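You operate a simulated robot arm through the tools that you are given. There is no shell and no other tool.

The job below is to be done with a simulated robot arm. You get a single attempt, and the scene is never put back.

## Task
Turn the turntable's yellow mark to the white bench, lock it and wipe the panel clean.
Fine: lock free first; white pad, back where it lay. What is to be rubbed or washed off counts as gone when no trace of it is left.

Only the result counts: the job must be done as asked and must still hold three seconds after the hand-in. Knocking over, shifting, dropping, spilling or breaking anything else fails it.

## Robot
A 7-joint arm with a two-finger parallel gripper, fixed in place. Base frame: the origin is at the foot of the arm, x ahead of it, y to its left, z up. Lengths are in mm, angles in degrees, forces in N, time in s.
Its first joint turns from -132.0 to 132.0 degrees. Payload 3.91 kg.
The tool frame sits at the grasp point between the pads (the TCP): z along the fingers, y along the line on which they close. The tips reach 30 mm beyond it. The gripper opens to 110 mm. The fingers are 20 mm wide and 10 mm thick; the gripper's body (48 by 112 mm) begins 55 mm behind the TCP.
Orientation is that of the tool frame in the base frame, as a unit quaternion [x, y, z, w]. With the fingers straight down and closing along the base's y, the tool's x points along the base's -x, its y along +y and its z along -z.

## Interface
- The arm moves only by the tool apply_moves. Its argument "rows" is one flat list of numbers, 7 for each row, row after row: the shift along the base's x, y, z in mm, then the turn, a rotation vector about the base's x, y, z in degrees, then the opening, from 0 (shut) to 1 (fully open). In form: [x, y, z, rx, ry, rz, gripper, x, y, z, rx, ry, rz, gripper, ...]. A call has 1 to 20 rows; each row shifts and turns the commanded pose from where the row before left it. Rows are played at 5 a second. More than 50 mm and 8.6 degrees between two rows, or a gripper value outside its range, and nothing of the call is played. A pose out of reach is approached as far as the arm can. The call stops where the force on the tool passes 90 N (or 10 N more than at its start, if that is more) or the arm is blocked; 0.2 s more then pass. The fingers move at their own pace (about 108 mm/s each) and stop on an object; they squeeze with about 32 N. The grip force told is the motor's: it shows also when the fingers shut on nothing. Time passes only in rows, and 0.2 s behind the last, so rows that do not move let the fingers close. The reply holds the time, the measured pose of the TCP, the force on the tool along the base axes, the opening and the grip force, in the units named above and with some noise, with the torque about the TCP (base axes, N m) and any sound that the robot's microphone picked up.
- Cameras (640 x 400 px; columns grow to the right, rows downward): "scene" is fixed at [230.5, -503.5, 1429.1]; the picture's right is [0.93, -0.36, 0.00], its down [-0.13, -0.34, -0.93] and it looks along [0.34, 0.87, -0.36] (base axes); focal length 360 px, centre (320, 200). "wrist" rides on the gripper at [72, 17, -103] in the tool frame; the picture's right is [-0.23, 0.97, 0.00], its down [-0.76, -0.18, -0.62] and it looks along [-0.61, -0.14, 0.78] (tool axes); focal length 222 px, centre (320, 200). There is no depth. A picture from a camera that has moved, and an enlarged one, comes with that camera's place and axes in the base frame and with its lens. The place of the scene camera against the robot may be out by one fixed shift of up to 18 mm in any direction.
- grab_frame(camera): a new picture of that camera. It takes no simulated time.
- zoom(camera, box): a new picture of the part [left, top, right, bottom] of that camera's present view, enlarged. It takes no simulated time.
- close_job(): hands the job in; it is judged then, once.

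Nothing tells you positions but the pictures and the camera data. Unless the task says otherwise, let go and move clear before handing in.

The tools are called as name(argument=value, ...) on one line, values as JSON. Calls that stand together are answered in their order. apply_moves: Moves the arm, as the interface text tells. Its arguments: {"type":"object","properties":{"rows":{"type":"array","items":{"type":"number"}}},"required":["rows"]} The other tools are called the same way: grab_frame (camera) takes a picture; zoom (camera, box) takes an enlarged picture of a part of a camera's view; close_job () hands the job in.

At the start:

```text
time: 0.0
position: [346.6, 412.1, 1134.6]
tcp_rot: [-0.001, 1.0, 0.0, 0.0]
ft_force: [-0.2, -0.5, -0.6]
ft_torque: [-0.03, -0.01, 0.02]
opening: 110.0
gripper_force: 0.0
```

scene: 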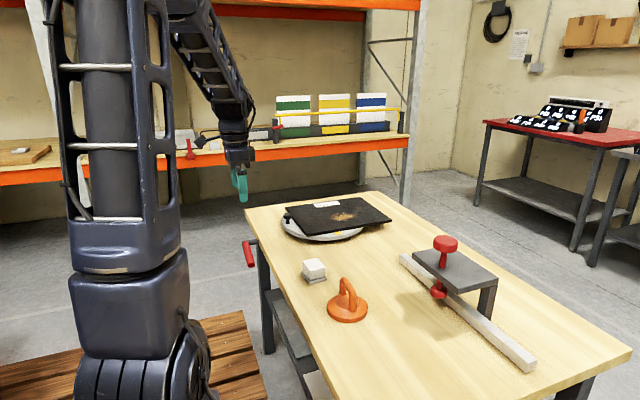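
wrist: 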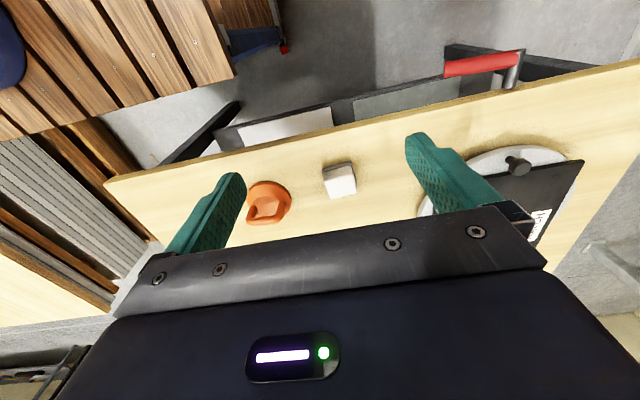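

I see a workbench with a turntable carrying a dark panel, a white pad, an orange suction cup and a clamp on a rail. I'll look closer before moving anything.

zoom(camera="scene", box=[240, 170, 420, 282])

zoom(camera="scene", box=[380, 220, 560, 332])

zoom(camera="wrist", box=[400, 40, 640, 190])

zoom(camera="scene", box=[0, 80, 430, 349])

zoom(camera="scene", box=[460, 70, 640, 182])

```text
3.56 times, centred on (330, 226) of scene
camera zoom: at [230.5, -503.5, 1429.1], right [0.93, -0.36, 0.0], down [-0.13, -0.34, -0.93], along [0.34, 0.87, -0.36], focal length 1280 px, centre (284, 108)
```

zoom: 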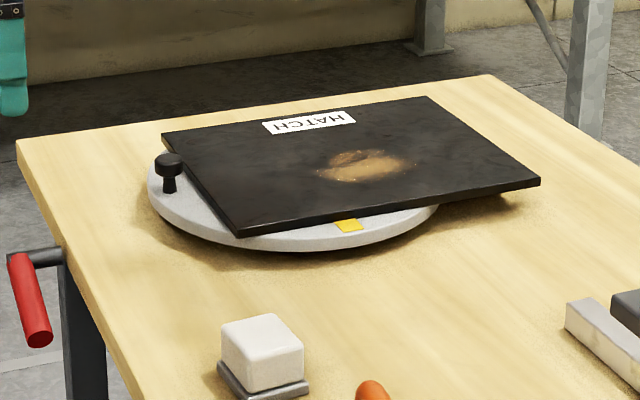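

```text
3.56 times, centred on (470, 276) of scene
camera zoom: at [230.5, -503.5, 1429.1], right [0.93, -0.36, 0.0], down [-0.13, -0.34, -0.93], along [0.34, 0.87, -0.36], focal length 1280 px, centre (-213, -70)
```

zoom: 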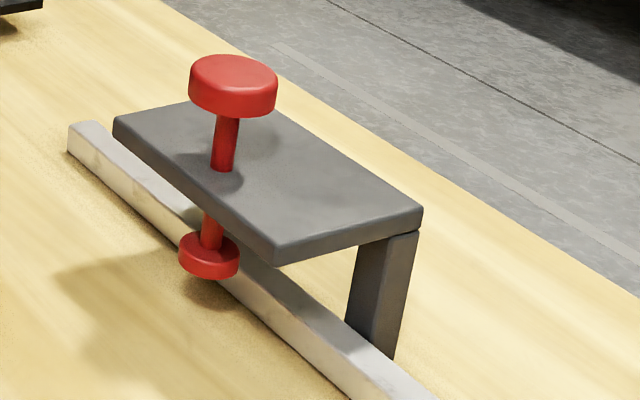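

```text
2.67 times, centred on (520, 115) of wrist
camera zoom: at [274.9, 426.2, 1238.2], right [0.23, 0.97, 0.0], down [0.76, -0.18, 0.62], along [0.61, -0.14, -0.78], focal length 592 px, centre (-213, 427)
```

zoom: 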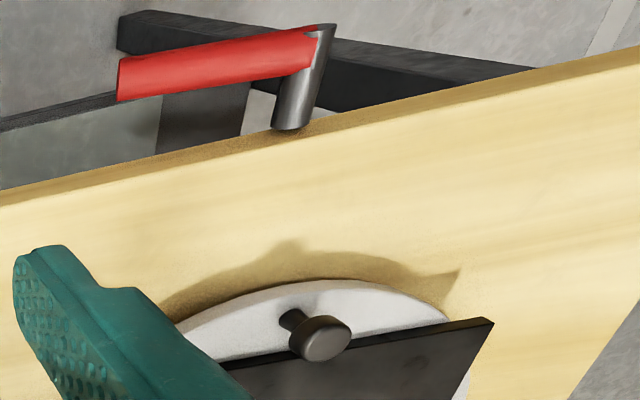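

```text
1.49 times, centred on (215, 214) of scene
camera zoom: at [230.5, -503.5, 1429.1], right [0.93, -0.36, 0.0], down [-0.13, -0.34, -0.93], along [0.34, 0.87, -0.36], focal length 535 px, centre (476, 178)
```

zoom: 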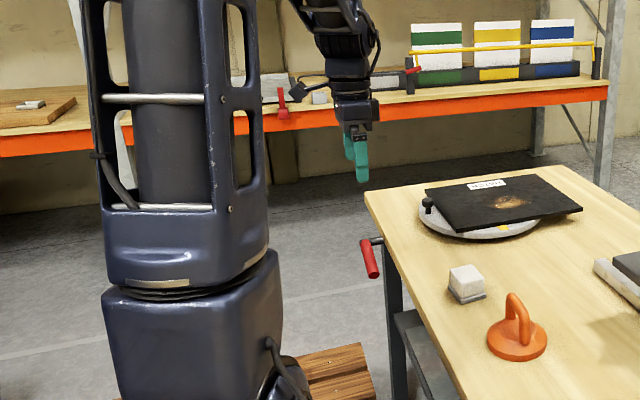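

```text
3.56 times, centred on (550, 126) of scene
camera zoom: at [230.5, -503.5, 1429.1], right [0.93, -0.36, 0.0], down [-0.13, -0.34, -0.93], along [0.34, 0.87, -0.36], focal length 1280 px, centre (-498, 463)
```

zoom: 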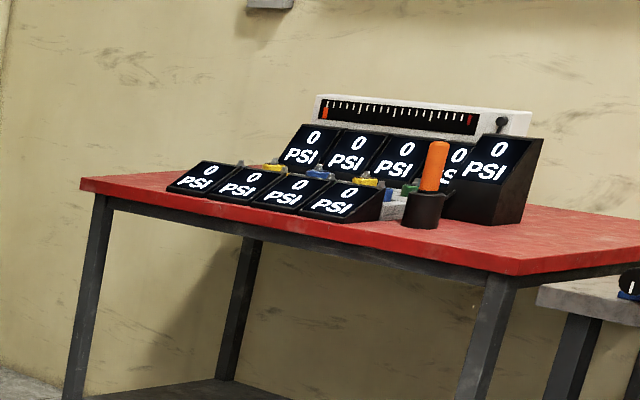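

The bench is at roughly z = 800, the pad near (567, 407) and the turntable near (700, 690). I can't yet identify the "white bench" or the lock, so I'll tilt the wrist camera up to look around.

apply_moves(rows=[0, 0, 0, 0, -8, 0, 1, 0, 0, 0, 0, -8, 0, 1, 0, 0, 0, 0, -8, 0, 1, 0, 0, 0, 0, -8, 0, 1])

grab_frame(camera="wrist")

zoom(camera="scene", box=[560, 100, 640, 300])

```text
time: 1.0
position: [346.5, 410.2, 1135.2]
tcp_rot: [0.0, 0.961, 0.0, 0.277]
ft_force: [0.4, -0.3, -0.4]
ft_torque: [-0.01, 0.03, -0.01]
opening: 109.9
gripper_force: 0.0
```

```text
taken
camera wrist: at [231.3, 426.1, 1184.5], right [0.19, 0.97, 0.12], down [0.31, -0.18, 0.93], along [0.93, -0.14, -0.34], focal length 222 px, centre (320, 200)
```

wrist: 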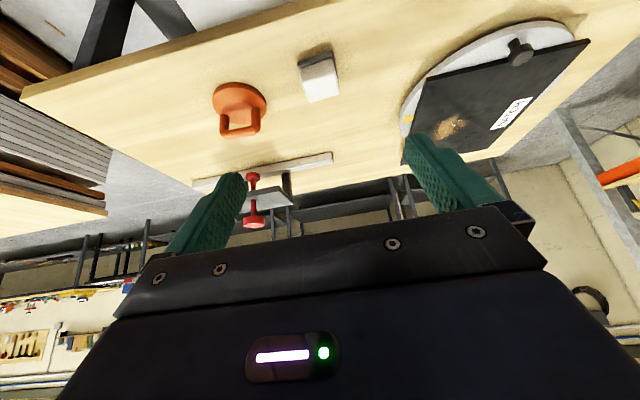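

```text
2.00 times, centred on (600, 200) of scene
camera zoom: at [230.5, -503.5, 1429.1], right [0.93, -0.36, 0.0], down [-0.13, -0.34, -0.93], along [0.34, 0.87, -0.36], focal length 720 px, centre (-240, 200)
```

zoom: 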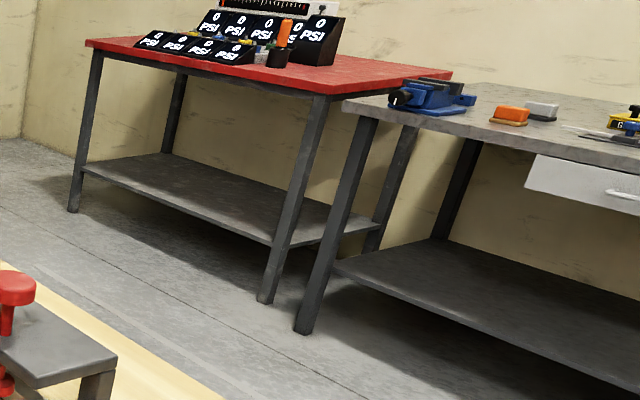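

The right-hand grey/white bench holds a vise and blocks, but I need to see all the benches before deciding which one is white. I'll tilt up further and pan.

apply_moves(rows=[0, 0, 0, 0, -8, 0, 1, 0, 0, 0, 0, -8, 0, 1, 0, 0, 0, 0, -8, 0, 1, 0, 0, 0, 0, -8, 0, 1])

grab_frame(camera="wrist")

```text
time: 2.0
position: [346.1, 410.8, 1134.2]
tcp_rot: [0.0, 0.847, 0.001, 0.531]
ft_force: [-0.4, 0.5, 0.6]
ft_torque: [-0.04, 0.04, 0.02]
opening: 110.1
gripper_force: 0.1
```

```text
taken
camera wrist: at [223.2, 426.3, 1115.5], right [0.1, 0.97, 0.21], down [-0.23, -0.18, 0.96], along [0.97, -0.14, 0.2], focal length 222 px, centre (320, 200)
```

wrist: 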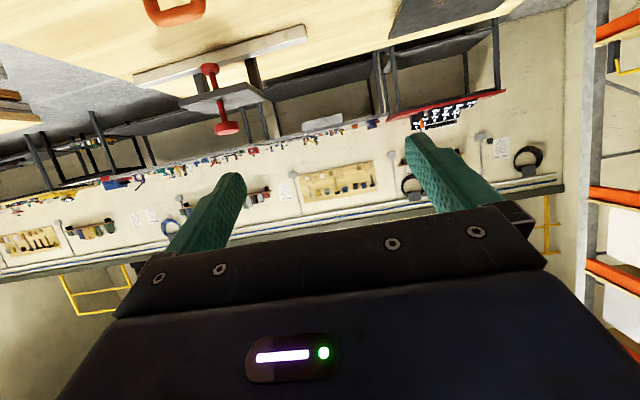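

zoom(camera="wrist", box=[0, 60, 240, 210])

zoom(camera="wrist", box=[220, 50, 460, 200])

apply_moves(rows=[0, 0, 0, 0, 0, -8, 1, 0, 0, 0, 0, 0, -8, 1, 0, 0, 0, 0, 0, -8, 1, 0, 0, 0, 0, 0, -8, 1, 0, 0, 0, 0, 0, -8, 1])

grab_frame(camera="wrist")

```text
2.67 times, centred on (120, 135) of wrist
camera zoom: at [223.2, 426.3, 1115.5], right [0.1, 0.97, 0.21], down [-0.23, -0.18, 0.96], along [0.97, -0.14, 0.2], focal length 592 px, centre (853, 373)
```

zoom: 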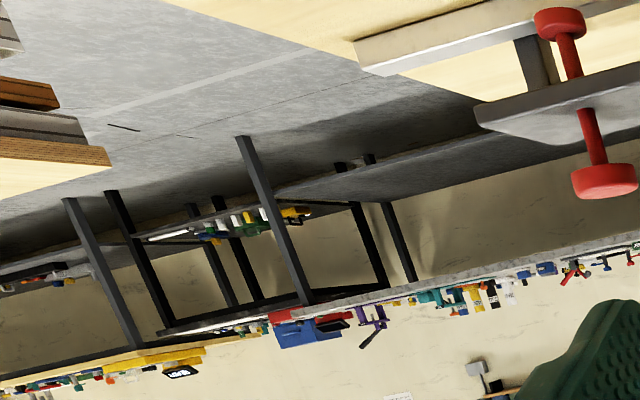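

```text
2.67 times, centred on (340, 125) of wrist
camera zoom: at [223.2, 426.3, 1115.5], right [0.1, 0.97, 0.21], down [-0.23, -0.18, 0.96], along [0.97, -0.14, 0.2], focal length 592 px, centre (267, 400)
```

zoom: 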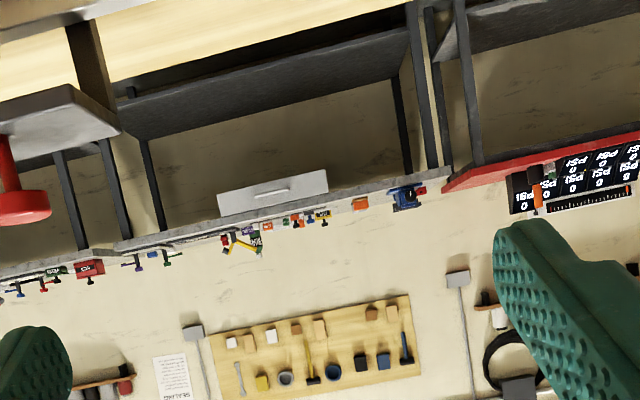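

```text
time: 3.2
position: [344.5, 410.5, 1135.3]
tcp_rot: [0.291, 0.797, -0.182, 0.498]
ft_force: [-0.8, -0.1, 0.0]
ft_torque: [0.01, 0.01, 0.02]
opening: 110.4
gripper_force: 0.1
```

```text
taken
camera wrist: at [261.5, 502.7, 1115.6], right [0.7, 0.68, 0.2], down [-0.29, 0.01, 0.96], along [0.65, -0.73, 0.2], focal length 222 px, centre (320, 200)
```

wrist: 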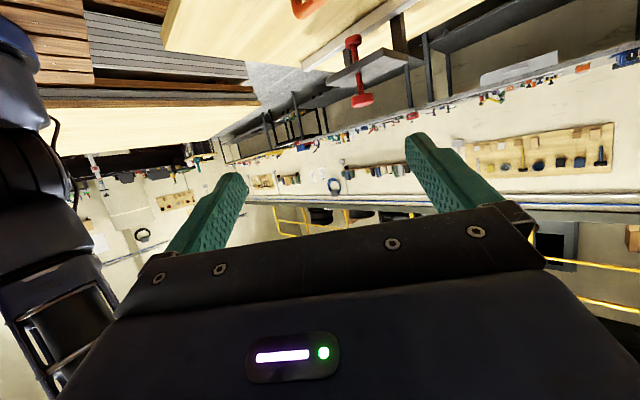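

zoom(camera="wrist", box=[40, 60, 360, 260])

apply_moves(rows=[0, 0, 0, 0, 0, -8, 1, 0, 0, 0, 0, 0, -8, 1, 0, 0, 0, 0, 0, -8, 1, 0, 0, 0, 0, 0, -8, 1, 0, 0, 0, 0, 0, -8, 1])

grab_frame(camera="wrist")

```text
2.00 times, centred on (200, 160) of wrist
camera zoom: at [261.5, 502.7, 1115.6], right [0.7, 0.68, 0.2], down [-0.29, 0.01, 0.96], along [0.65, -0.73, 0.2], focal length 444 px, centre (560, 280)
```

zoom: 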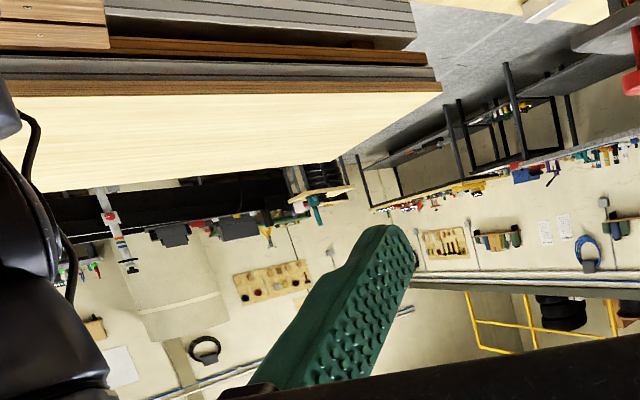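

```text
time: 4.4
position: [346.3, 410.9, 1134.6]
tcp_rot: [0.545, 0.65, -0.341, 0.406]
ft_force: [0.5, 0.1, 0.8]
ft_torque: [-0.01, -0.01, -0.01]
opening: 110.0
gripper_force: 0.0
```

```text
taken
camera wrist: at [342.1, 535.1, 1115.7], right [0.98, 0.07, 0.2], down [-0.21, 0.19, 0.96], along [0.03, -0.98, 0.2], focal length 222 px, centre (320, 200)
```

wrist: 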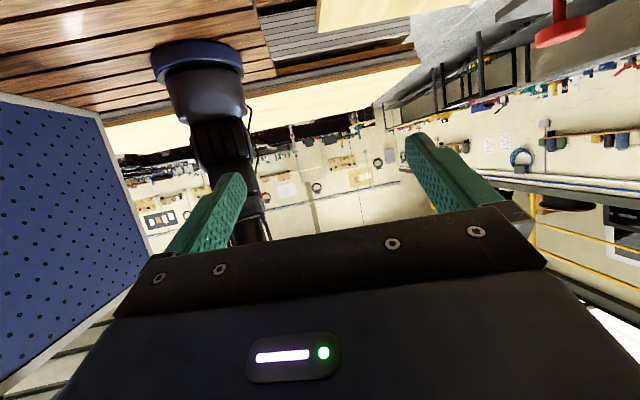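

apply_moves(rows=[0, 0, 0, 0, 0, -8, 1, 0, 0, 0, 0, 0, -8, 1, 0, 0, 0, 0, 0, -8, 1, 0, 0, 0, 0, 0, -8, 1, 0, 0, 0, 0, 0, -8, 1, 0, 0, 0, 0, 0, -8, 1])

grab_frame(camera="wrist")

zoom(camera="wrist", box=[0, 20, 400, 270])

```text
time: 5.8
position: [341.2, 390.5, 1124.7]
tcp_rot: [0.764, 0.372, -0.475, 0.23]
ft_force: [0.2, 0.1, 0.9]
ft_torque: [0.02, -0.03, 0.01]
opening: 110.2
gripper_force: 0.1
out of reach, approached as far as the arm can: row 5, 6
```

```text
taken
camera wrist: at [431.5, 476.8, 1106.8], right [0.71, -0.68, 0.2], down [0.0, 0.28, 0.96], along [-0.71, -0.68, 0.2], focal length 222 px, centre (320, 200)
```

wrist: 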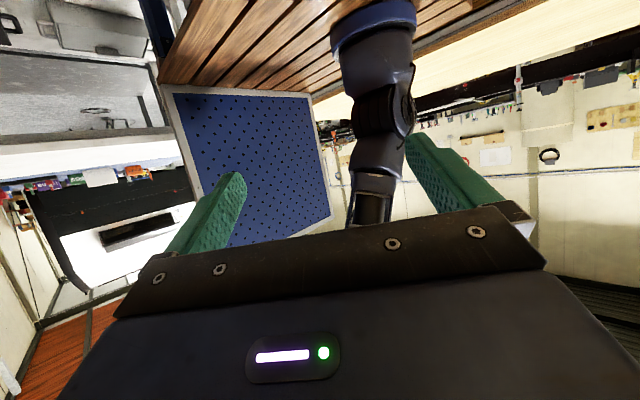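

```text
1.60 times, centred on (200, 145) of wrist
camera zoom: at [431.5, 476.8, 1106.8], right [0.71, -0.68, 0.2], down [0.0, 0.28, 0.96], along [-0.71, -0.68, 0.2], focal length 355 px, centre (512, 288)
```

zoom: 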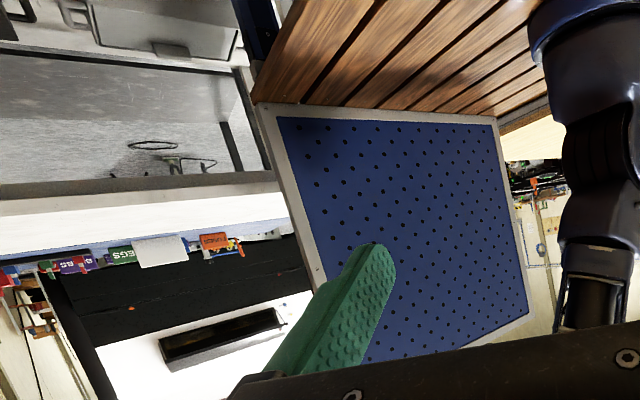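

There's a white-topped bench behind the robot in the −x direction. I'll pan the other way to see the whole of it and compare it with the other benches.

apply_moves(rows=[0, 0, 0, 0, 0, 8, 1, 0, 0, 0, 0, 0, 8, 1, 0, 0, 0, 0, 0, 8, 1, 0, 0, 0, 0, 0, 8, 1, 0, 0, 0, 0, 0, 8, 1, 0, 0, 0, 0, 0, 8, 1, 0, 0, 0, 0, 0, 8, 1, 0, 0, 0, 0, 0, 8, 1, 0, 0, 0, 0, 0, 8, 1, 0, 0, 0, 0, 0, 8, 1, 0, 0, 0, 0, 0, 8, 1, 0, 0, 0, 0, 0, 8, 1, 0, 0, 0, 0, 0, 8, 1, 0, 0, 0, 0, 0, 8, 1, 0, 0, 0, 0, 0, 8, 1, 0, 0, 0, 0, 0, 8, 1, 0, 0, 0, 0, 0, 8, 1, 0, 0, 0, 0, 0, 8, 1, 0, 0, 0, 0, 0, 8, 1, 0, 0, 0, 0, 0, 8, 1])

grab_frame(camera="wrist")

grab_frame(camera="scene")

```text
time: 10.0
position: [342.2, 389.6, 1125.0]
tcp_rot: [-0.235, 0.815, 0.146, 0.509]
ft_force: [-0.7, -0.1, 0.0]
ft_torque: [0.0, 0.01, 0.0]
opening: 110.2
gripper_force: 0.1
```

```text
taken
camera wrist: at [226.6, 336.8, 1105.5], right [-0.43, 0.88, 0.2], down [-0.1, -0.27, 0.96], along [0.9, 0.4, 0.2], focal length 222 px, centre (320, 200)
```

wrist: 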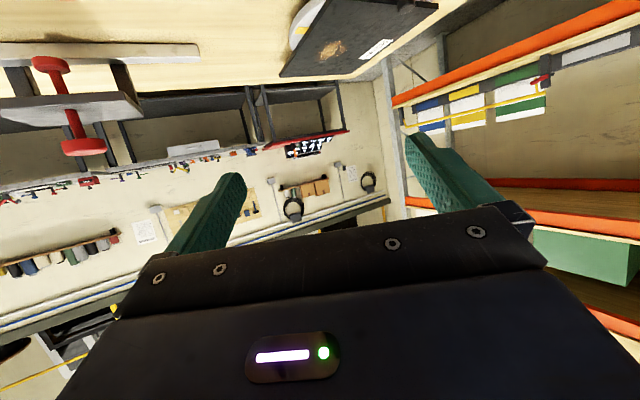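

```text
taken
```

scene: 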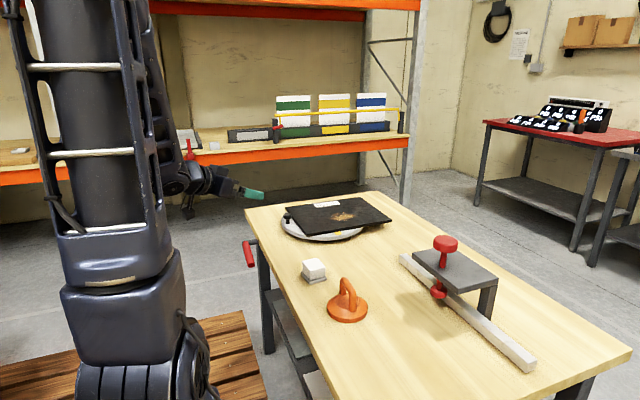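

apply_moves(rows=[0, 0, 0, 0, 0, 8, 1, 0, 0, 0, 0, 0, 8, 1, 0, 0, 0, 0, 0, 8, 1, 0, 0, 0, 0, 0, 8, 1, 0, 0, 0, 0, 0, 8, 1, 0, 0, 0, 0, 0, 8, 1, 0, 0, 0, 0, 0, 8, 1, 0, 0, 0, 0, 0, 8, 1])

grab_frame(camera="wrist")

```text
time: 11.8
position: [295.5, 365.0, 1205.0]
tcp_rot: [-0.596, 0.603, 0.37, 0.379]
ft_force: [-6.2, 2.5, 0.8]
ft_torque: [-0.11, -0.2, -0.39]
opening: 110.1
gripper_force: 0.1
out of reach, approached as far as the arm can: row 2, 3, 4, 5, 6, 7, 8
```

```text
taken
camera wrist: at [277.9, 239.6, 1185.9], right [-0.97, 0.11, 0.2], down [0.17, -0.23, 0.96], along [0.15, 0.97, 0.2], focal length 222 px, centre (320, 200)
```

wrist: 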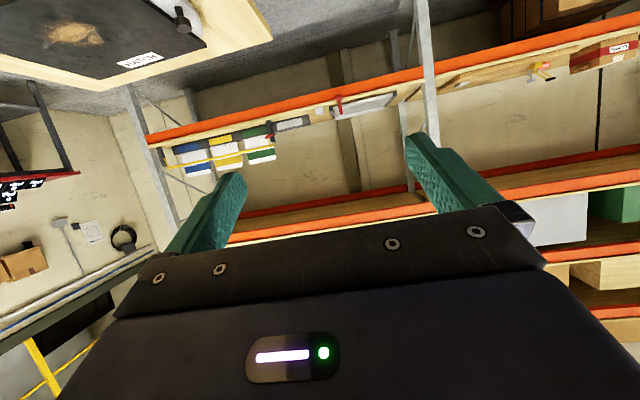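

apply_moves(rows=[-40, 20, 0, 0, 0, 0, 1, -40, 20, 0, 0, 0, 0, 1, -40, 20, 0, 0, 0, 0, 1, -40, 20, 0, 0, 0, 0, 1, -40, 20, 0, 0, 0, 0, 1, -40, 10, 0, 0, 0, 0, 1])

grab_frame(camera="scene")

grab_frame(camera="wrist")

```text
time: 13.2
position: [28.4, 479.1, 1206.5]
tcp_rot: [0.61, -0.587, -0.382, -0.37]
ft_force: [0.1, 0.1, 0.1]
ft_torque: [-0.03, 0.04, 0.02]
opening: 109.7
gripper_force: 0.0
out of reach, approached as far as the arm can: row 1
```

```text
taken
```

scene: 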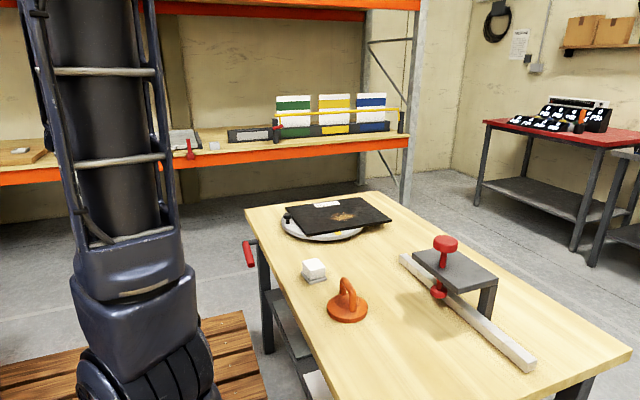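

```text
taken
camera wrist: at [18.5, 353.1, 1186.5], right [-0.98, 0.06, 0.2], down [0.18, -0.22, 0.96], along [0.1, 0.97, 0.21], focal length 222 px, centre (320, 200)
```

wrist: 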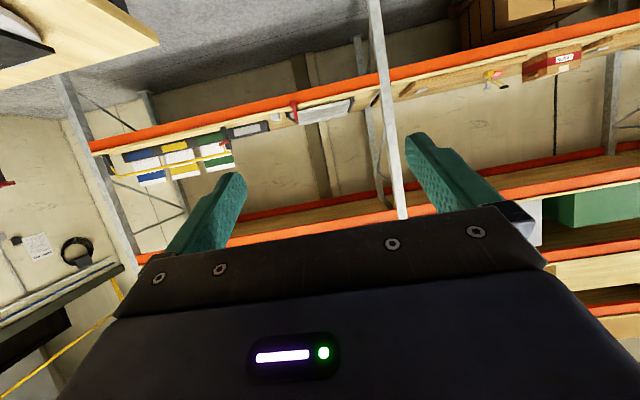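

apply_moves(rows=[0, 0, 0, 0, 0, 8, 1, 0, 0, 0, 0, 0, 8, 1, 0, 0, 0, 0, 0, 8, 1, 0, 0, 0, 0, 0, 8, 1, 0, 0, 0, 0, 0, 8, 1, 0, 0, 0, 0, 0, 8, 1, 0, 0, 0, 0, 0, 8, 1])

grab_frame(camera="wrist")

```text
time: 14.8
position: [29.4, 480.1, 1207.5]
tcp_rot: [0.65, -0.542, -0.407, -0.342]
ft_force: [0.2, -0.6, -0.9]
ft_torque: [0.0, 0.0, 0.01]
opening: 110.1
gripper_force: 0.0
out of reach, approached as far as the arm can: row 2, 3, 4, 5, 6, 7
```

```text
taken
camera wrist: at [36.6, 352.9, 1186.7], right [-0.98, -0.08, 0.2], down [0.21, -0.2, 0.96], along [-0.03, 0.98, 0.21], focal length 222 px, centre (320, 200)
```

wrist: 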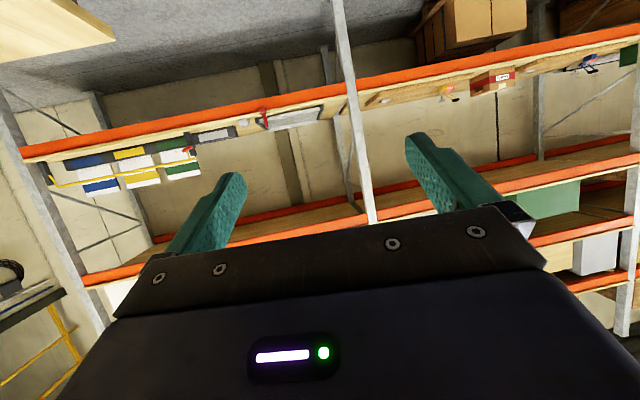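

apply_moves(rows=[-40, -5, 0, 0, 0, 5, 1, -40, -5, 0, 0, 0, 5, 1, -40, -10, 0, 0, 0, 5, 1, -40, -10, 0, 0, 0, 5, 1, -40, -15, 0, 0, 0, 5, 1, -40, -20, 0, 0, 0, 5, 1, -30, -30, 0, 0, 0, 5, 1, 0, 0, 0, 0, 0, 5, 1])

grab_frame(camera="wrist")

grab_frame(camera="scene")

```text
time: 16.4
position: [-272.3, 352.7, 1230.6]
tcp_rot: [0.771, -0.353, -0.482, -0.221]
ft_force: [27.3, 42.2, -6.6]
ft_torque: [-1.02, 0.84, 1.41]
opening: 86.9
gripper_force: 0.1
out of reach, approached as far as the arm can: row 1, 2, 3, 4, 5, 6
stopped in row 7: the force on the tool passed its limit at 132 N (the readings are from after the stop); the commanded pose is now the measured one
```

```text
taken
camera wrist: at [-202.9, 246.4, 1211.2], right [-0.8, -0.56, 0.2], down [0.28, -0.06, 0.96], along [-0.52, 0.83, 0.2], focal length 222 px, centre (320, 200)
```

wrist: 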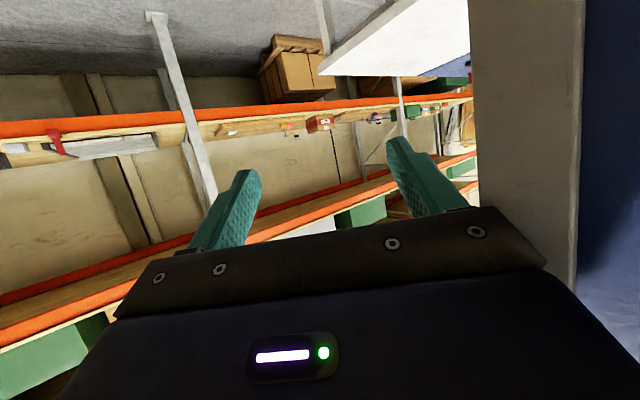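

```text
taken
```

scene: 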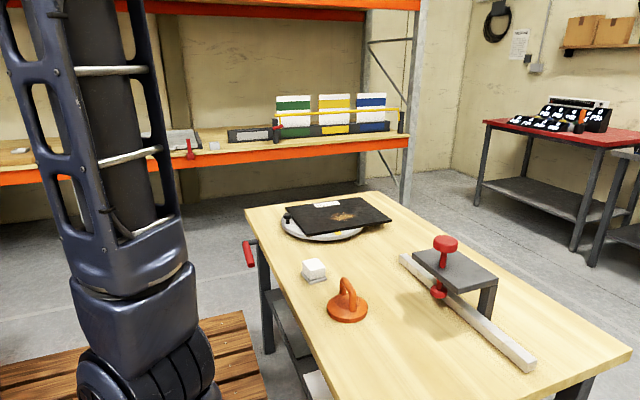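

I touched the blue partition standing beside the robot and was stopped, so I'll back away at once. The white bench shows behind it, at −x.

apply_moves(rows=[20, 20, 0, 0, 0, 0, 1, 30, 20, 0, 0, 0, 0, 1, 40, 20, 0, 0, 0, 0, 1])

grab_frame(camera="wrist")

```text
time: 17.2
position: [-263.2, 348.4, 1232.2]
tcp_rot: [0.77, -0.353, -0.481, -0.225]
ft_force: [24.3, 19.1, 15.6]
ft_torque: [-1.7, 1.06, 1.18]
opening: 94.7
gripper_force: 0.0
out of reach, approached as far as the arm can: row 1, 2, 3
```

```text
taken
camera wrist: at [-194.0, 242.3, 1213.7], right [-0.81, -0.56, 0.2], down [0.28, -0.06, 0.96], along [-0.52, 0.83, 0.21], focal length 222 px, centre (320, 200)
```

wrist: 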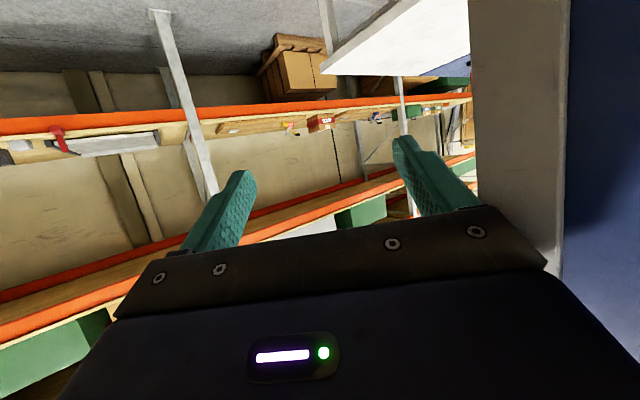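

apply_moves(rows=[10, 10, 0, 0, 0, -8, 1, 10, 10, 0, 0, 0, -8, 1, 20, 10, 0, 0, 0, -8, 1, 20, 10, 0, 0, 0, -8, 1, 20, 10, 0, 0, 0, -8, 1])

grab_frame(camera="wrist")

grab_frame(camera="scene")

```text
time: 18.4
position: [-181.5, 400.6, 1233.5]
tcp_rot: [0.606, -0.593, -0.377, -0.373]
ft_force: [-0.5, -0.7, -0.3]
ft_torque: [0.02, -0.01, -0.01]
opening: 109.9
gripper_force: 0.1
```

```text
taken
camera wrist: at [-195.3, 273.9, 1214.4], right [-0.98, 0.08, 0.2], down [0.18, -0.23, 0.96], along [0.12, 0.97, 0.21], focal length 222 px, centre (320, 200)
```

wrist: 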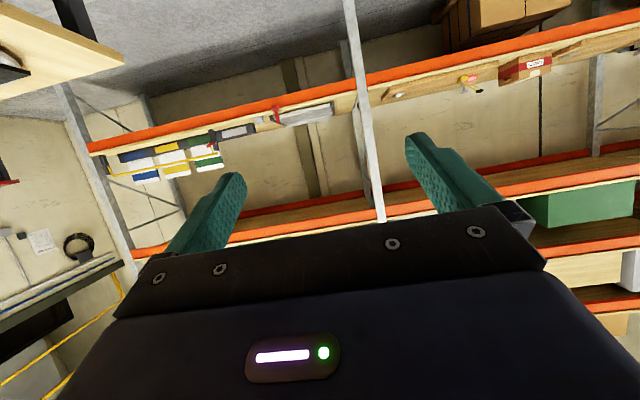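

```text
taken
```

scene: 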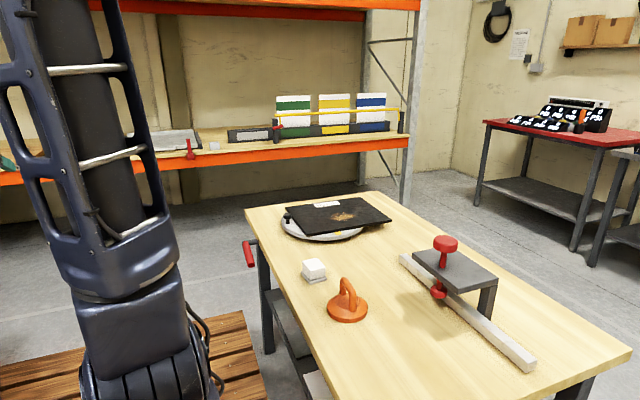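

I'm free again and the partition hasn't moved. I'll swing back to the front and raise the camera to look over the partition, so I can measure the white bench's extent and direction.

apply_moves(rows=[40, 0, 5, 0, 0, -8, 1, 40, 0, 5, 0, 0, -8, 1, 40, 0, 5, 0, 0, -8, 1, 40, 0, 5, 0, 0, -8, 1, 40, 0, 5, 0, 0, -8, 1, 40, 0, 5, 0, 0, -8, 1, 40, 0, 10, 0, 0, -8, 1, 40, 0, 10, 0, 0, -8, 1, 40, 0, 10, 0, 0, -8, 1, 40, 0, 10, 0, 0, -8, 1, 40, 0, 10, 0, 0, -8, 1, 40, -10, 10, 0, 0, -8, 1, 40, -20, 10, 0, 0, -8, 1, 0, -20, 10, 0, 0, -8, 1, 0, -20, 10, 0, 0, -8, 1, 0, -20, 10, 0, 0, -8, 1, 0, -20, 10, 0, 0, -8, 1, 0, -20, 10, 0, 0, -8, 1, 0, -20, 10, 0, 0, -8, 1, 0, -20, 10, 0, 0, -8, 1])

grab_frame(camera="wrist")

```text
time: 22.6
position: [339.0, 230.8, 1401.1]
tcp_rot: [0.478, 0.701, -0.302, 0.435]
ft_force: [6.4, -1.4, -0.7]
ft_torque: [0.01, 0.21, -0.43]
opening: 109.9
gripper_force: 0.1
```

```text
taken
camera wrist: at [309.8, 351.3, 1382.7], right [0.95, 0.26, 0.2], down [-0.24, 0.15, 0.96], along [0.22, -0.95, 0.2], focal length 222 px, centre (320, 200)
```

wrist: 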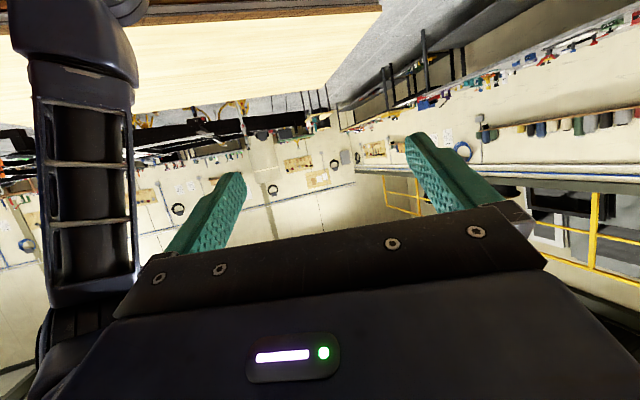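

apply_moves(rows=[10, -10, 10, 0, 0, -8, 1, 10, -10, 10, 0, 0, -8, 1, 10, -10, 10, 0, 0, -8, 1, 10, -10, 10, 0, 0, -8, 1, 10, -10, 10, 0, 0, -8, 1, 10, -10, 10, 0, 0, -8, 1, 0, -10, 0, 0, 0, -8, 1, 0, -10, 0, 0, 0, -8, 1])

grab_frame(camera="wrist")

```text
time: 24.4
position: [394.7, 150.0, 1464.9]
tcp_rot: [0.776, 0.34, -0.487, 0.212]
ft_force: [-1.9, 0.3, 1.3]
ft_torque: [0.01, -0.07, 0.09]
opening: 109.8
gripper_force: 0.0
```

```text
taken
camera wrist: at [493.4, 228.3, 1444.8], right [0.65, -0.73, 0.2], down [0.03, 0.29, 0.96], along [-0.76, -0.61, 0.2], focal length 222 px, centre (320, 200)
```

wrist: 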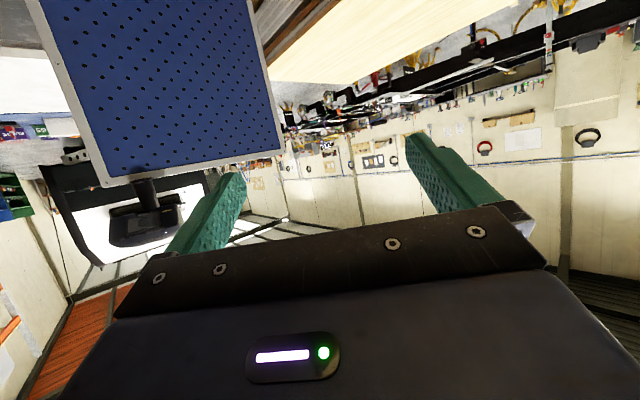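

apply_moves(rows=[0, 0, 0, 0, 0, -8, 1, 0, 0, 0, 0, 0, -8, 1, 0, 0, 0, 0, 0, -8, 1, 0, 0, 0, 0, 0, -8, 1, 0, 0, 0, 0, -8, 0, 1, 0, 0, 0, 0, -8, 0, 1, 0, 0, 0, 0, -8, 0, 1])

grab_frame(camera="wrist")

```text
time: 26.0
position: [308.0, 46.8, 1484.8]
tcp_rot: [0.93, 0.096, -0.343, 0.094]
ft_force: [0.6, -0.4, 0.0]
ft_torque: [0.0, 0.06, 0.0]
opening: 110.1
gripper_force: 0.1
out of reach, approached as far as the arm can: row 1, 2, 3, 4, 5, 6, 7
```

```text
taken
camera wrist: at [431.8, 62.8, 1516.1], right [0.07, -0.96, 0.26], down [-0.22, 0.23, 0.95], along [-0.97, -0.12, -0.2], focal length 222 px, centre (320, 200)
```

wrist: 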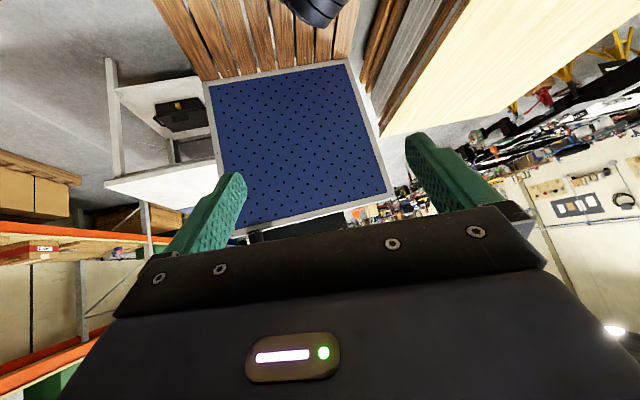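

zoom(camera="wrist", box=[80, 40, 440, 265])

```text
1.78 times, centred on (260, 152) of wrist
camera zoom: at [431.8, 62.8, 1516.1], right [0.07, -0.96, 0.26], down [-0.22, 0.23, 0.95], along [-0.97, -0.12, -0.2], focal length 395 px, centre (427, 284)
```

zoom: 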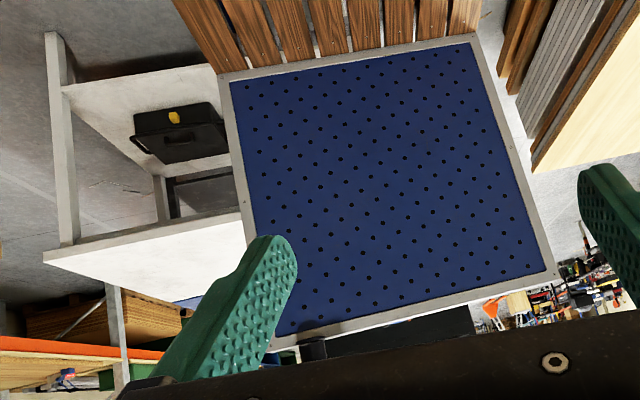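

The white bench is clearly visible behind the blue partition, with its left corner near (−860, 1075). I'll look from the −y side to find its right end and so its centre.

apply_moves(rows=[-10, -45, 0, 0, 0, 0, 1, -10, -45, 0, 0, 0, 0, 1, -10, -45, 0, 0, 0, 0, 1, -10, -45, 0, 0, 0, 0, 1, -10, -45, 0, 0, 0, 0, 1, -10, -45, 0, 0, 0, 0, 1, -10, -45, 0, 0, 0, -5, 1, -10, -45, 0, 0, 0, -5, 1, -10, -45, 0, 0, 0, -5, 1, -10, -45, 0, 0, 0, -5, 1])

grab_frame(camera="wrist")

```text
time: 28.2
position: [212.6, -399.8, 1485.9]
tcp_rot: [0.933, -0.067, -0.352, 0.031]
ft_force: [0.4, 1.9, 0.5]
ft_torque: [-0.07, 0.04, 0.09]
opening: 110.0
gripper_force: 0.0
```

```text
taken
camera wrist: at [333.7, -427.8, 1518.5], right [-0.27, -0.93, 0.25], down [-0.14, 0.3, 0.95], along [-0.95, 0.22, -0.21], focal length 222 px, centre (320, 200)
```

wrist: 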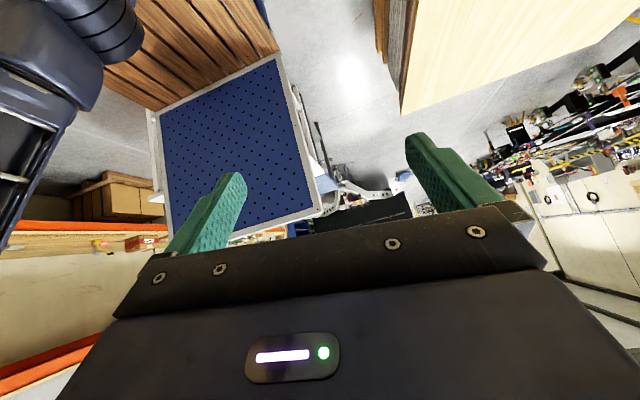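

zoom(camera="wrist", box=[120, 60, 440, 260])

```text
2.00 times, centred on (280, 160) of wrist
camera zoom: at [333.7, -427.8, 1518.5], right [-0.27, -0.93, 0.25], down [-0.14, 0.3, 0.95], along [-0.95, 0.22, -0.21], focal length 444 px, centre (400, 280)
```

zoom: 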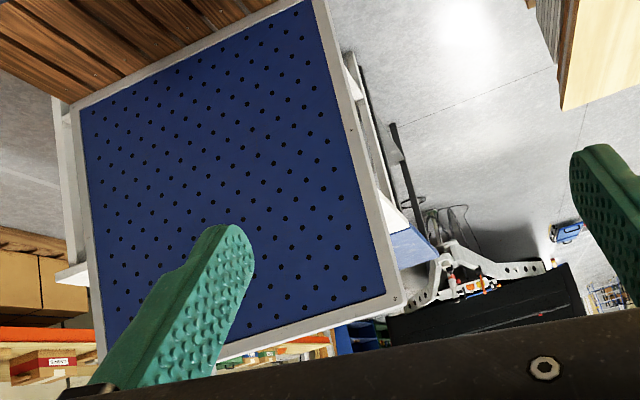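

The white bench spans about x −840 to −1480 and y −60 to 1075, so its centre is near (−1160, 508). From the turntable that is about 5° off −x. I'll return to the workbench and inspect the turntable and lock.

apply_moves(rows=[0, 0, 0, 0, 0, 7, 1, 0, 0, 0, 0, 0, 7, 1, 0, 0, 0, 0, 0, 6, 1, 5, 10, 0, 0, 8, 0, 1, 5, 10, 0, 0, 8, 0, 1, 5, 10, 0, 0, 8, 0, 1, 5, 30, 0, 0, 0, 8, 1, 5, 30, 0, 0, 0, 8, 1, 5, 30, 0, 0, 0, 8, 1, 5, 30, 0, 0, 0, 8, 1, 5, 30, 0, 0, 0, 8, 1, 5, 30, 0, 0, 0, 8, 1, 5, 30, 0, 0, 0, 8, 1, 5, 30, 0, 0, 0, 8, 1, 5, 30, 0, 0, 0, 8, 1, 5, 30, 0, 0, 0, 8, 1, 5, 30, 0, 0, 0, 8, 1, 5, 30, 0, 0, 0, 8, 1, 5, 30, 0, 0, 0, 8, 1, 5, 30, 0, 0, 0, 8, 1])

apply_moves(rows=[5, 30, -20, 0, 0, 8, 1, 5, 30, -20, 0, 0, 8, 1, 5, 30, -20, 0, 0, 8, 1, 5, 30, -20, 0, 0, 8, 1, 5, 30, -20, 0, 0, 8, 1, 5, 30, -20, 0, 0, 8, 1, 0, 20, -20, 0, 0, 5, 1, 0, 20, -20, 0, 8, 0, 1, 0, 20, -20, 0, 8, 0, 1, 0, 20, -20, 0, 8, 0, 1, 0, 20, -20, 0, 8, 0, 1, 0, 20, -20, 0, 8, 0, 1])

grab_frame(camera="wrist")

grab_frame(camera="scene")

```text
time: 32.6
position: [326.0, 36.1, 1482.1]
tcp_rot: [0.411, 0.744, -0.265, 0.455]
ft_force: [-0.1, -0.4, -0.3]
ft_torque: [-0.01, 0.01, -0.01]
opening: 110.0
gripper_force: 0.0
stopped in row 20: the arm was blocked; the commanded pose is now the measured one
```

```text
time: 33.4
position: [370.9, 78.8, 1427.5]
tcp_rot: [0.335, 0.784, -0.217, 0.476]
ft_force: [1.3, 0.1, 0.3]
ft_torque: [0.02, -0.01, 0.03]
opening: 110.1
gripper_force: 0.0
stopped in row 3: the arm was blocked; the commanded pose is now the measured one
```

```text
taken
camera wrist: at [298.6, 180.0, 1409.9], right [0.78, 0.59, 0.18], down [-0.26, 0.05, 0.96], along [0.56, -0.8, 0.19], focal length 222 px, centre (320, 200)
```

wrist: 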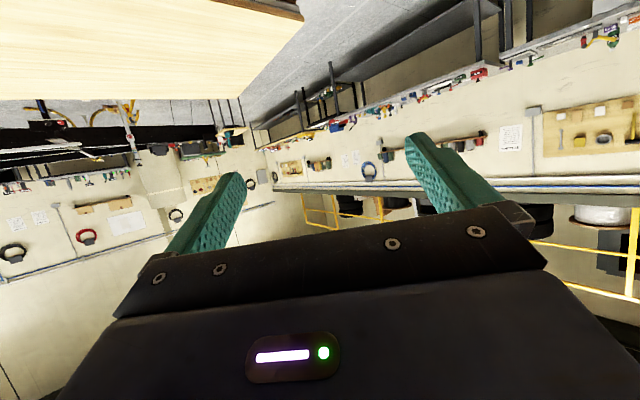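

```text
taken
```

scene: 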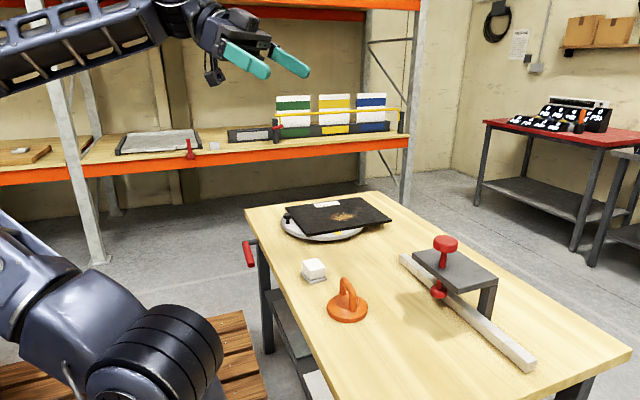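

apply_moves(rows=[20, 0, 0, 0, 0, 6, 1, 20, 0, 0, 0, 0, 6, 1, 20, 0, 0, 0, 0, 6, 1, 20, 0, 0, 0, 0, 6, 1])

grab_frame(camera="scene")

```text
time: 34.4
position: [430.0, 79.5, 1432.2]
tcp_rot: [0.159, 0.836, -0.103, 0.516]
ft_force: [0.1, 0.1, 0.3]
ft_torque: [-0.01, -0.01, 0.0]
opening: 109.9
gripper_force: 0.0
```

```text
taken
```

scene: 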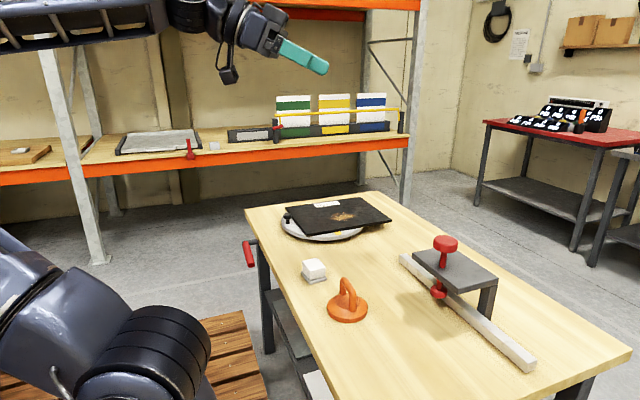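

apply_moves(rows=[0, 15, 0, 0, 0, 7.2, 1, 0, 15, 0, 0, 0, 7.2, 1, 0, 15, 0, 0, 0, 7.2, 1, 0, 15, -10, 0, 8, 0, 1, 0, 15, -10, 0, 8, 0, 1, 0, 15, -10, 0, 8, 0, 1, 0, 15, -10, 0, 8, 0, 1, 0, 15, -10, 0, 8, 0, 1, 0, 15, -10, 0, 8, 0, 1, 0, 15, -10, 0, 8, 0, 1, 0, 15, -10, 0, 8, 0, 1])

grab_frame(camera="scene")

grab_frame(camera="wrist")

```text
time: 36.8
position: [429.3, 247.0, 1352.3]
tcp_rot: [-0.002, 1.0, -0.006, -0.004]
ft_force: [-0.7, -0.3, 0.8]
ft_torque: [0.03, -0.06, -0.01]
opening: 109.9
gripper_force: 0.0
```

```text
taken
```

scene: 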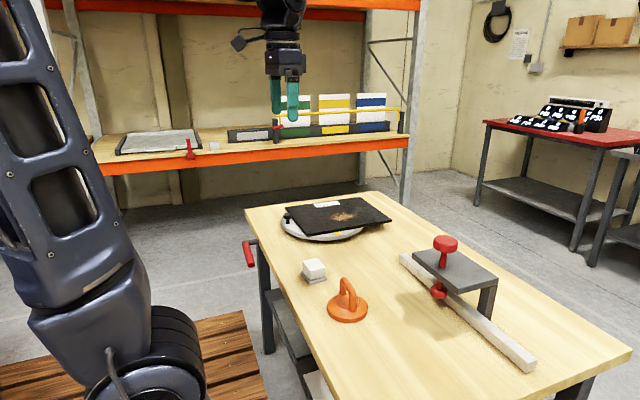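

```text
taken
camera wrist: at [358.9, 262.6, 1456.2], right [0.22, 0.97, -0.01], down [0.77, -0.17, 0.62], along [0.6, -0.15, -0.79], focal length 222 px, centre (320, 200)
```

wrist: 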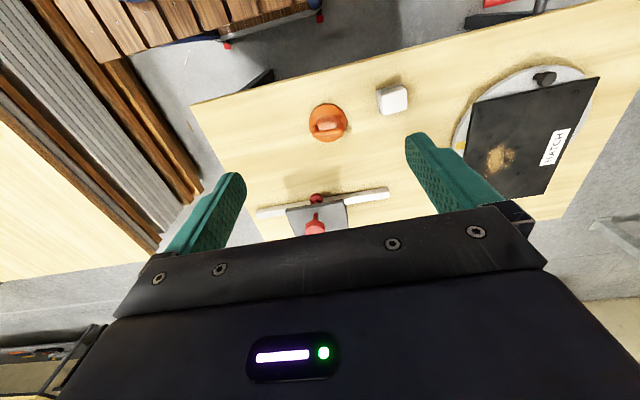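

The arm is back over the workbench in a normal posture. I'll move closer to inspect the turntable, its black knob and the red handle on the bench edge.

apply_moves(rows=[0, 45, -30, 0, 0, 0, 1, 0, 45, -30, 0, 0, 0, 1, 0, 45, -30, 0, 0, 0, 1, 0, 45, -30, 0, 0, 0, 1, 0, 45, -30, 0, 0, 0, 1, 0, 45, -30, 0, 0, 0, 1, 0, 45, -30, 0, 0, 0, 1])

grab_frame(camera="wrist")

grab_frame(camera="scene")

```text
refused: row 1 steps farther than a row can; nothing moved
```

```text
taken
camera wrist: at [358.9, 262.6, 1456.2], right [0.22, 0.97, -0.01], down [0.77, -0.17, 0.62], along [0.6, -0.15, -0.79], focal length 222 px, centre (320, 200)
```

wrist: 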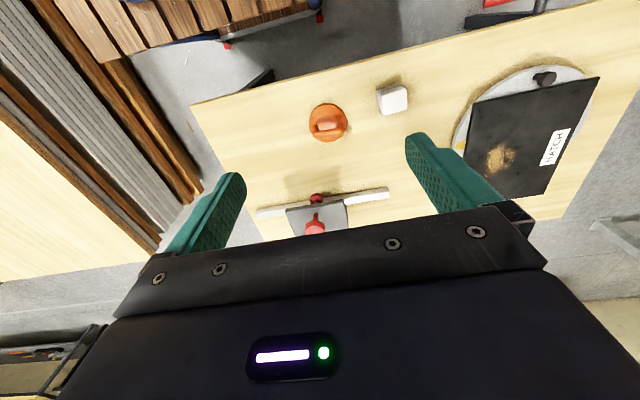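

```text
taken
```

scene: 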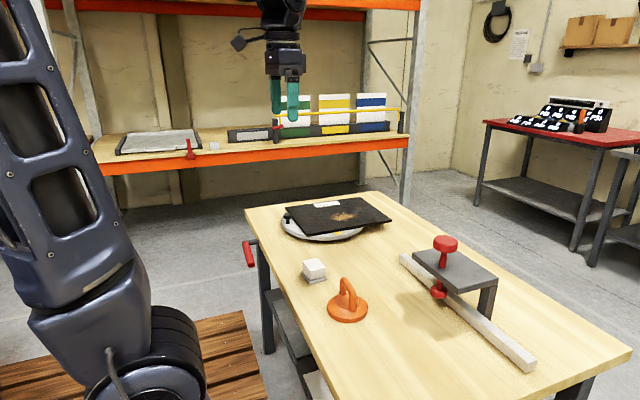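

apply_moves(rows=[-5, 40, -28, 0, 0, 0, 1, -5, 40, -28, 0, 0, 0, 1, -5, 40, -28, 0, 0, 0, 1, -5, 40, -28, 0, 0, 0, 1, -5, 40, -28, 0, 0, 0, 1, -5, 40, -28, 0, 0, 0, 1, -5, 40, -28, 0, 0, 0, 1, -5, 40, -28, 0, 0, 0, 1])

grab_frame(camera="wrist")

grab_frame(camera="scene")

```text
time: 38.5
position: [390.7, 560.0, 1127.1]
tcp_rot: [-0.002, 1.0, -0.005, -0.003]
ft_force: [0.4, -0.8, 0.8]
ft_torque: [0.05, -0.01, -0.02]
opening: 110.0
gripper_force: 0.0
```

```text
taken
camera wrist: at [318.8, 576.8, 1230.7], right [0.22, 0.97, -0.01], down [0.77, -0.17, 0.62], along [0.6, -0.15, -0.78], focal length 222 px, centre (320, 200)
```

wrist: 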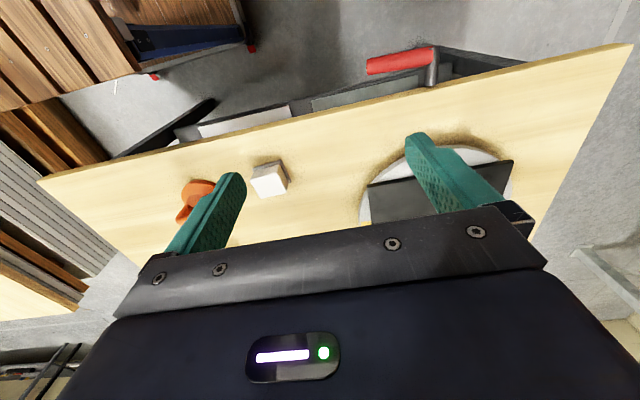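

```text
taken
```

scene: 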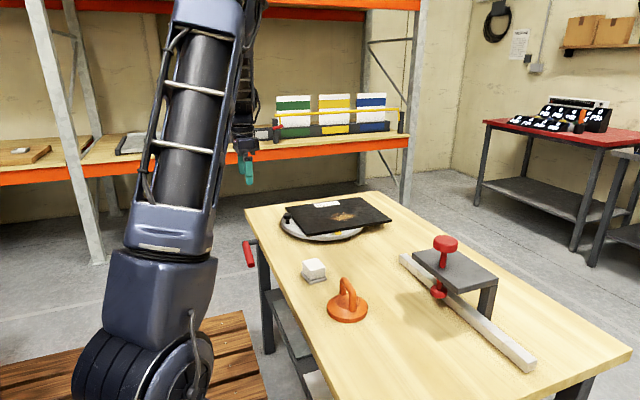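

zoom(camera="wrist", box=[340, 20, 560, 158])

zoom(camera="scene", box=[225, 180, 345, 255])

```text
2.90 times, centred on (450, 89) of wrist
camera zoom: at [318.8, 576.8, 1230.7], right [0.22, 0.97, -0.01], down [0.77, -0.17, 0.62], along [0.6, -0.15, -0.78], focal length 644 px, centre (-57, 522)
```

zoom: 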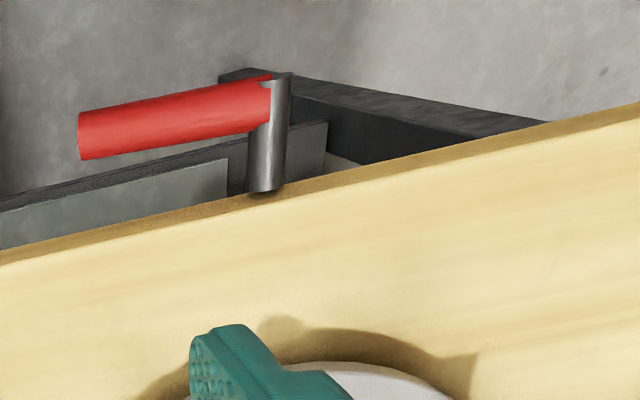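

```text
5.33 times, centred on (285, 218) of scene
camera zoom: at [230.5, -503.5, 1429.1], right [0.93, -0.36, 0.0], down [-0.13, -0.34, -0.93], along [0.34, 0.87, -0.36], focal length 1920 px, centre (507, 107)
```

zoom: 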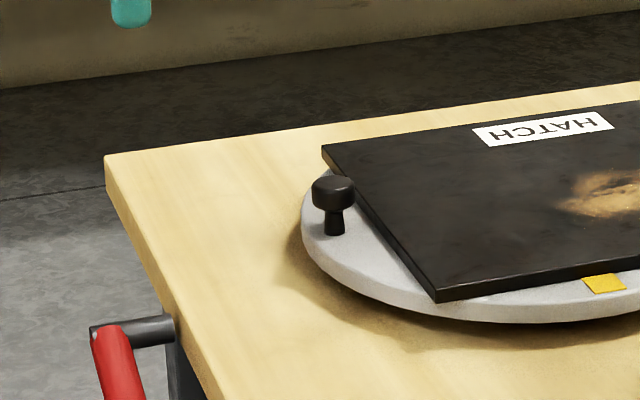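

The red lever sits on a shaft coming out of the bench's left side, with its pivot near (398, 757, 777) and pointing roughly −y. It looks like the lock. Next I'll take a good top view of the turntable.

apply_moves(rows=[39, 8, 0, 0, 0, 7.5, 1, 39, 8, 0, 0, 0, 7.5, 1, 39, 8, 0, 0, 0, 7.5, 1, 39, 8, 0, 0, 0, 7.5, 1, 39, 8, 0, 0, 0, 7.5, 1, 39, 8, 0, 0, 0, 7.5, 1])

grab_frame(camera="wrist")

```text
time: 40.0
position: [623.3, 613.6, 1126.3]
tcp_rot: [-0.386, 0.922, -0.007, -0.002]
ft_force: [-0.5, -0.6, 0.6]
ft_torque: [0.0, -0.06, -0.02]
opening: 110.1
gripper_force: 0.1
```

```text
taken
camera wrist: at [561.6, 573.5, 1230.6], right [-0.53, 0.85, -0.01], down [0.66, 0.43, 0.62], along [0.53, 0.32, -0.78], focal length 222 px, centre (320, 200)
```

wrist: 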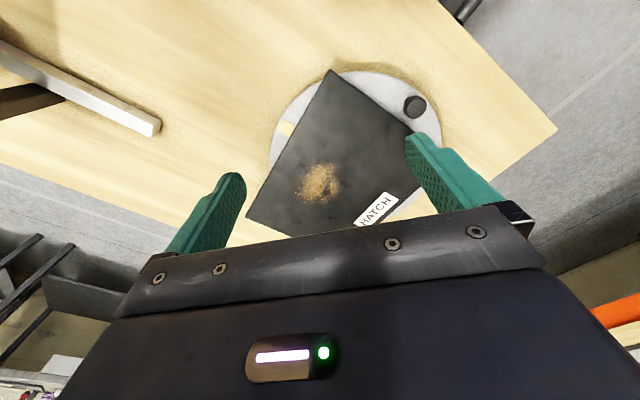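

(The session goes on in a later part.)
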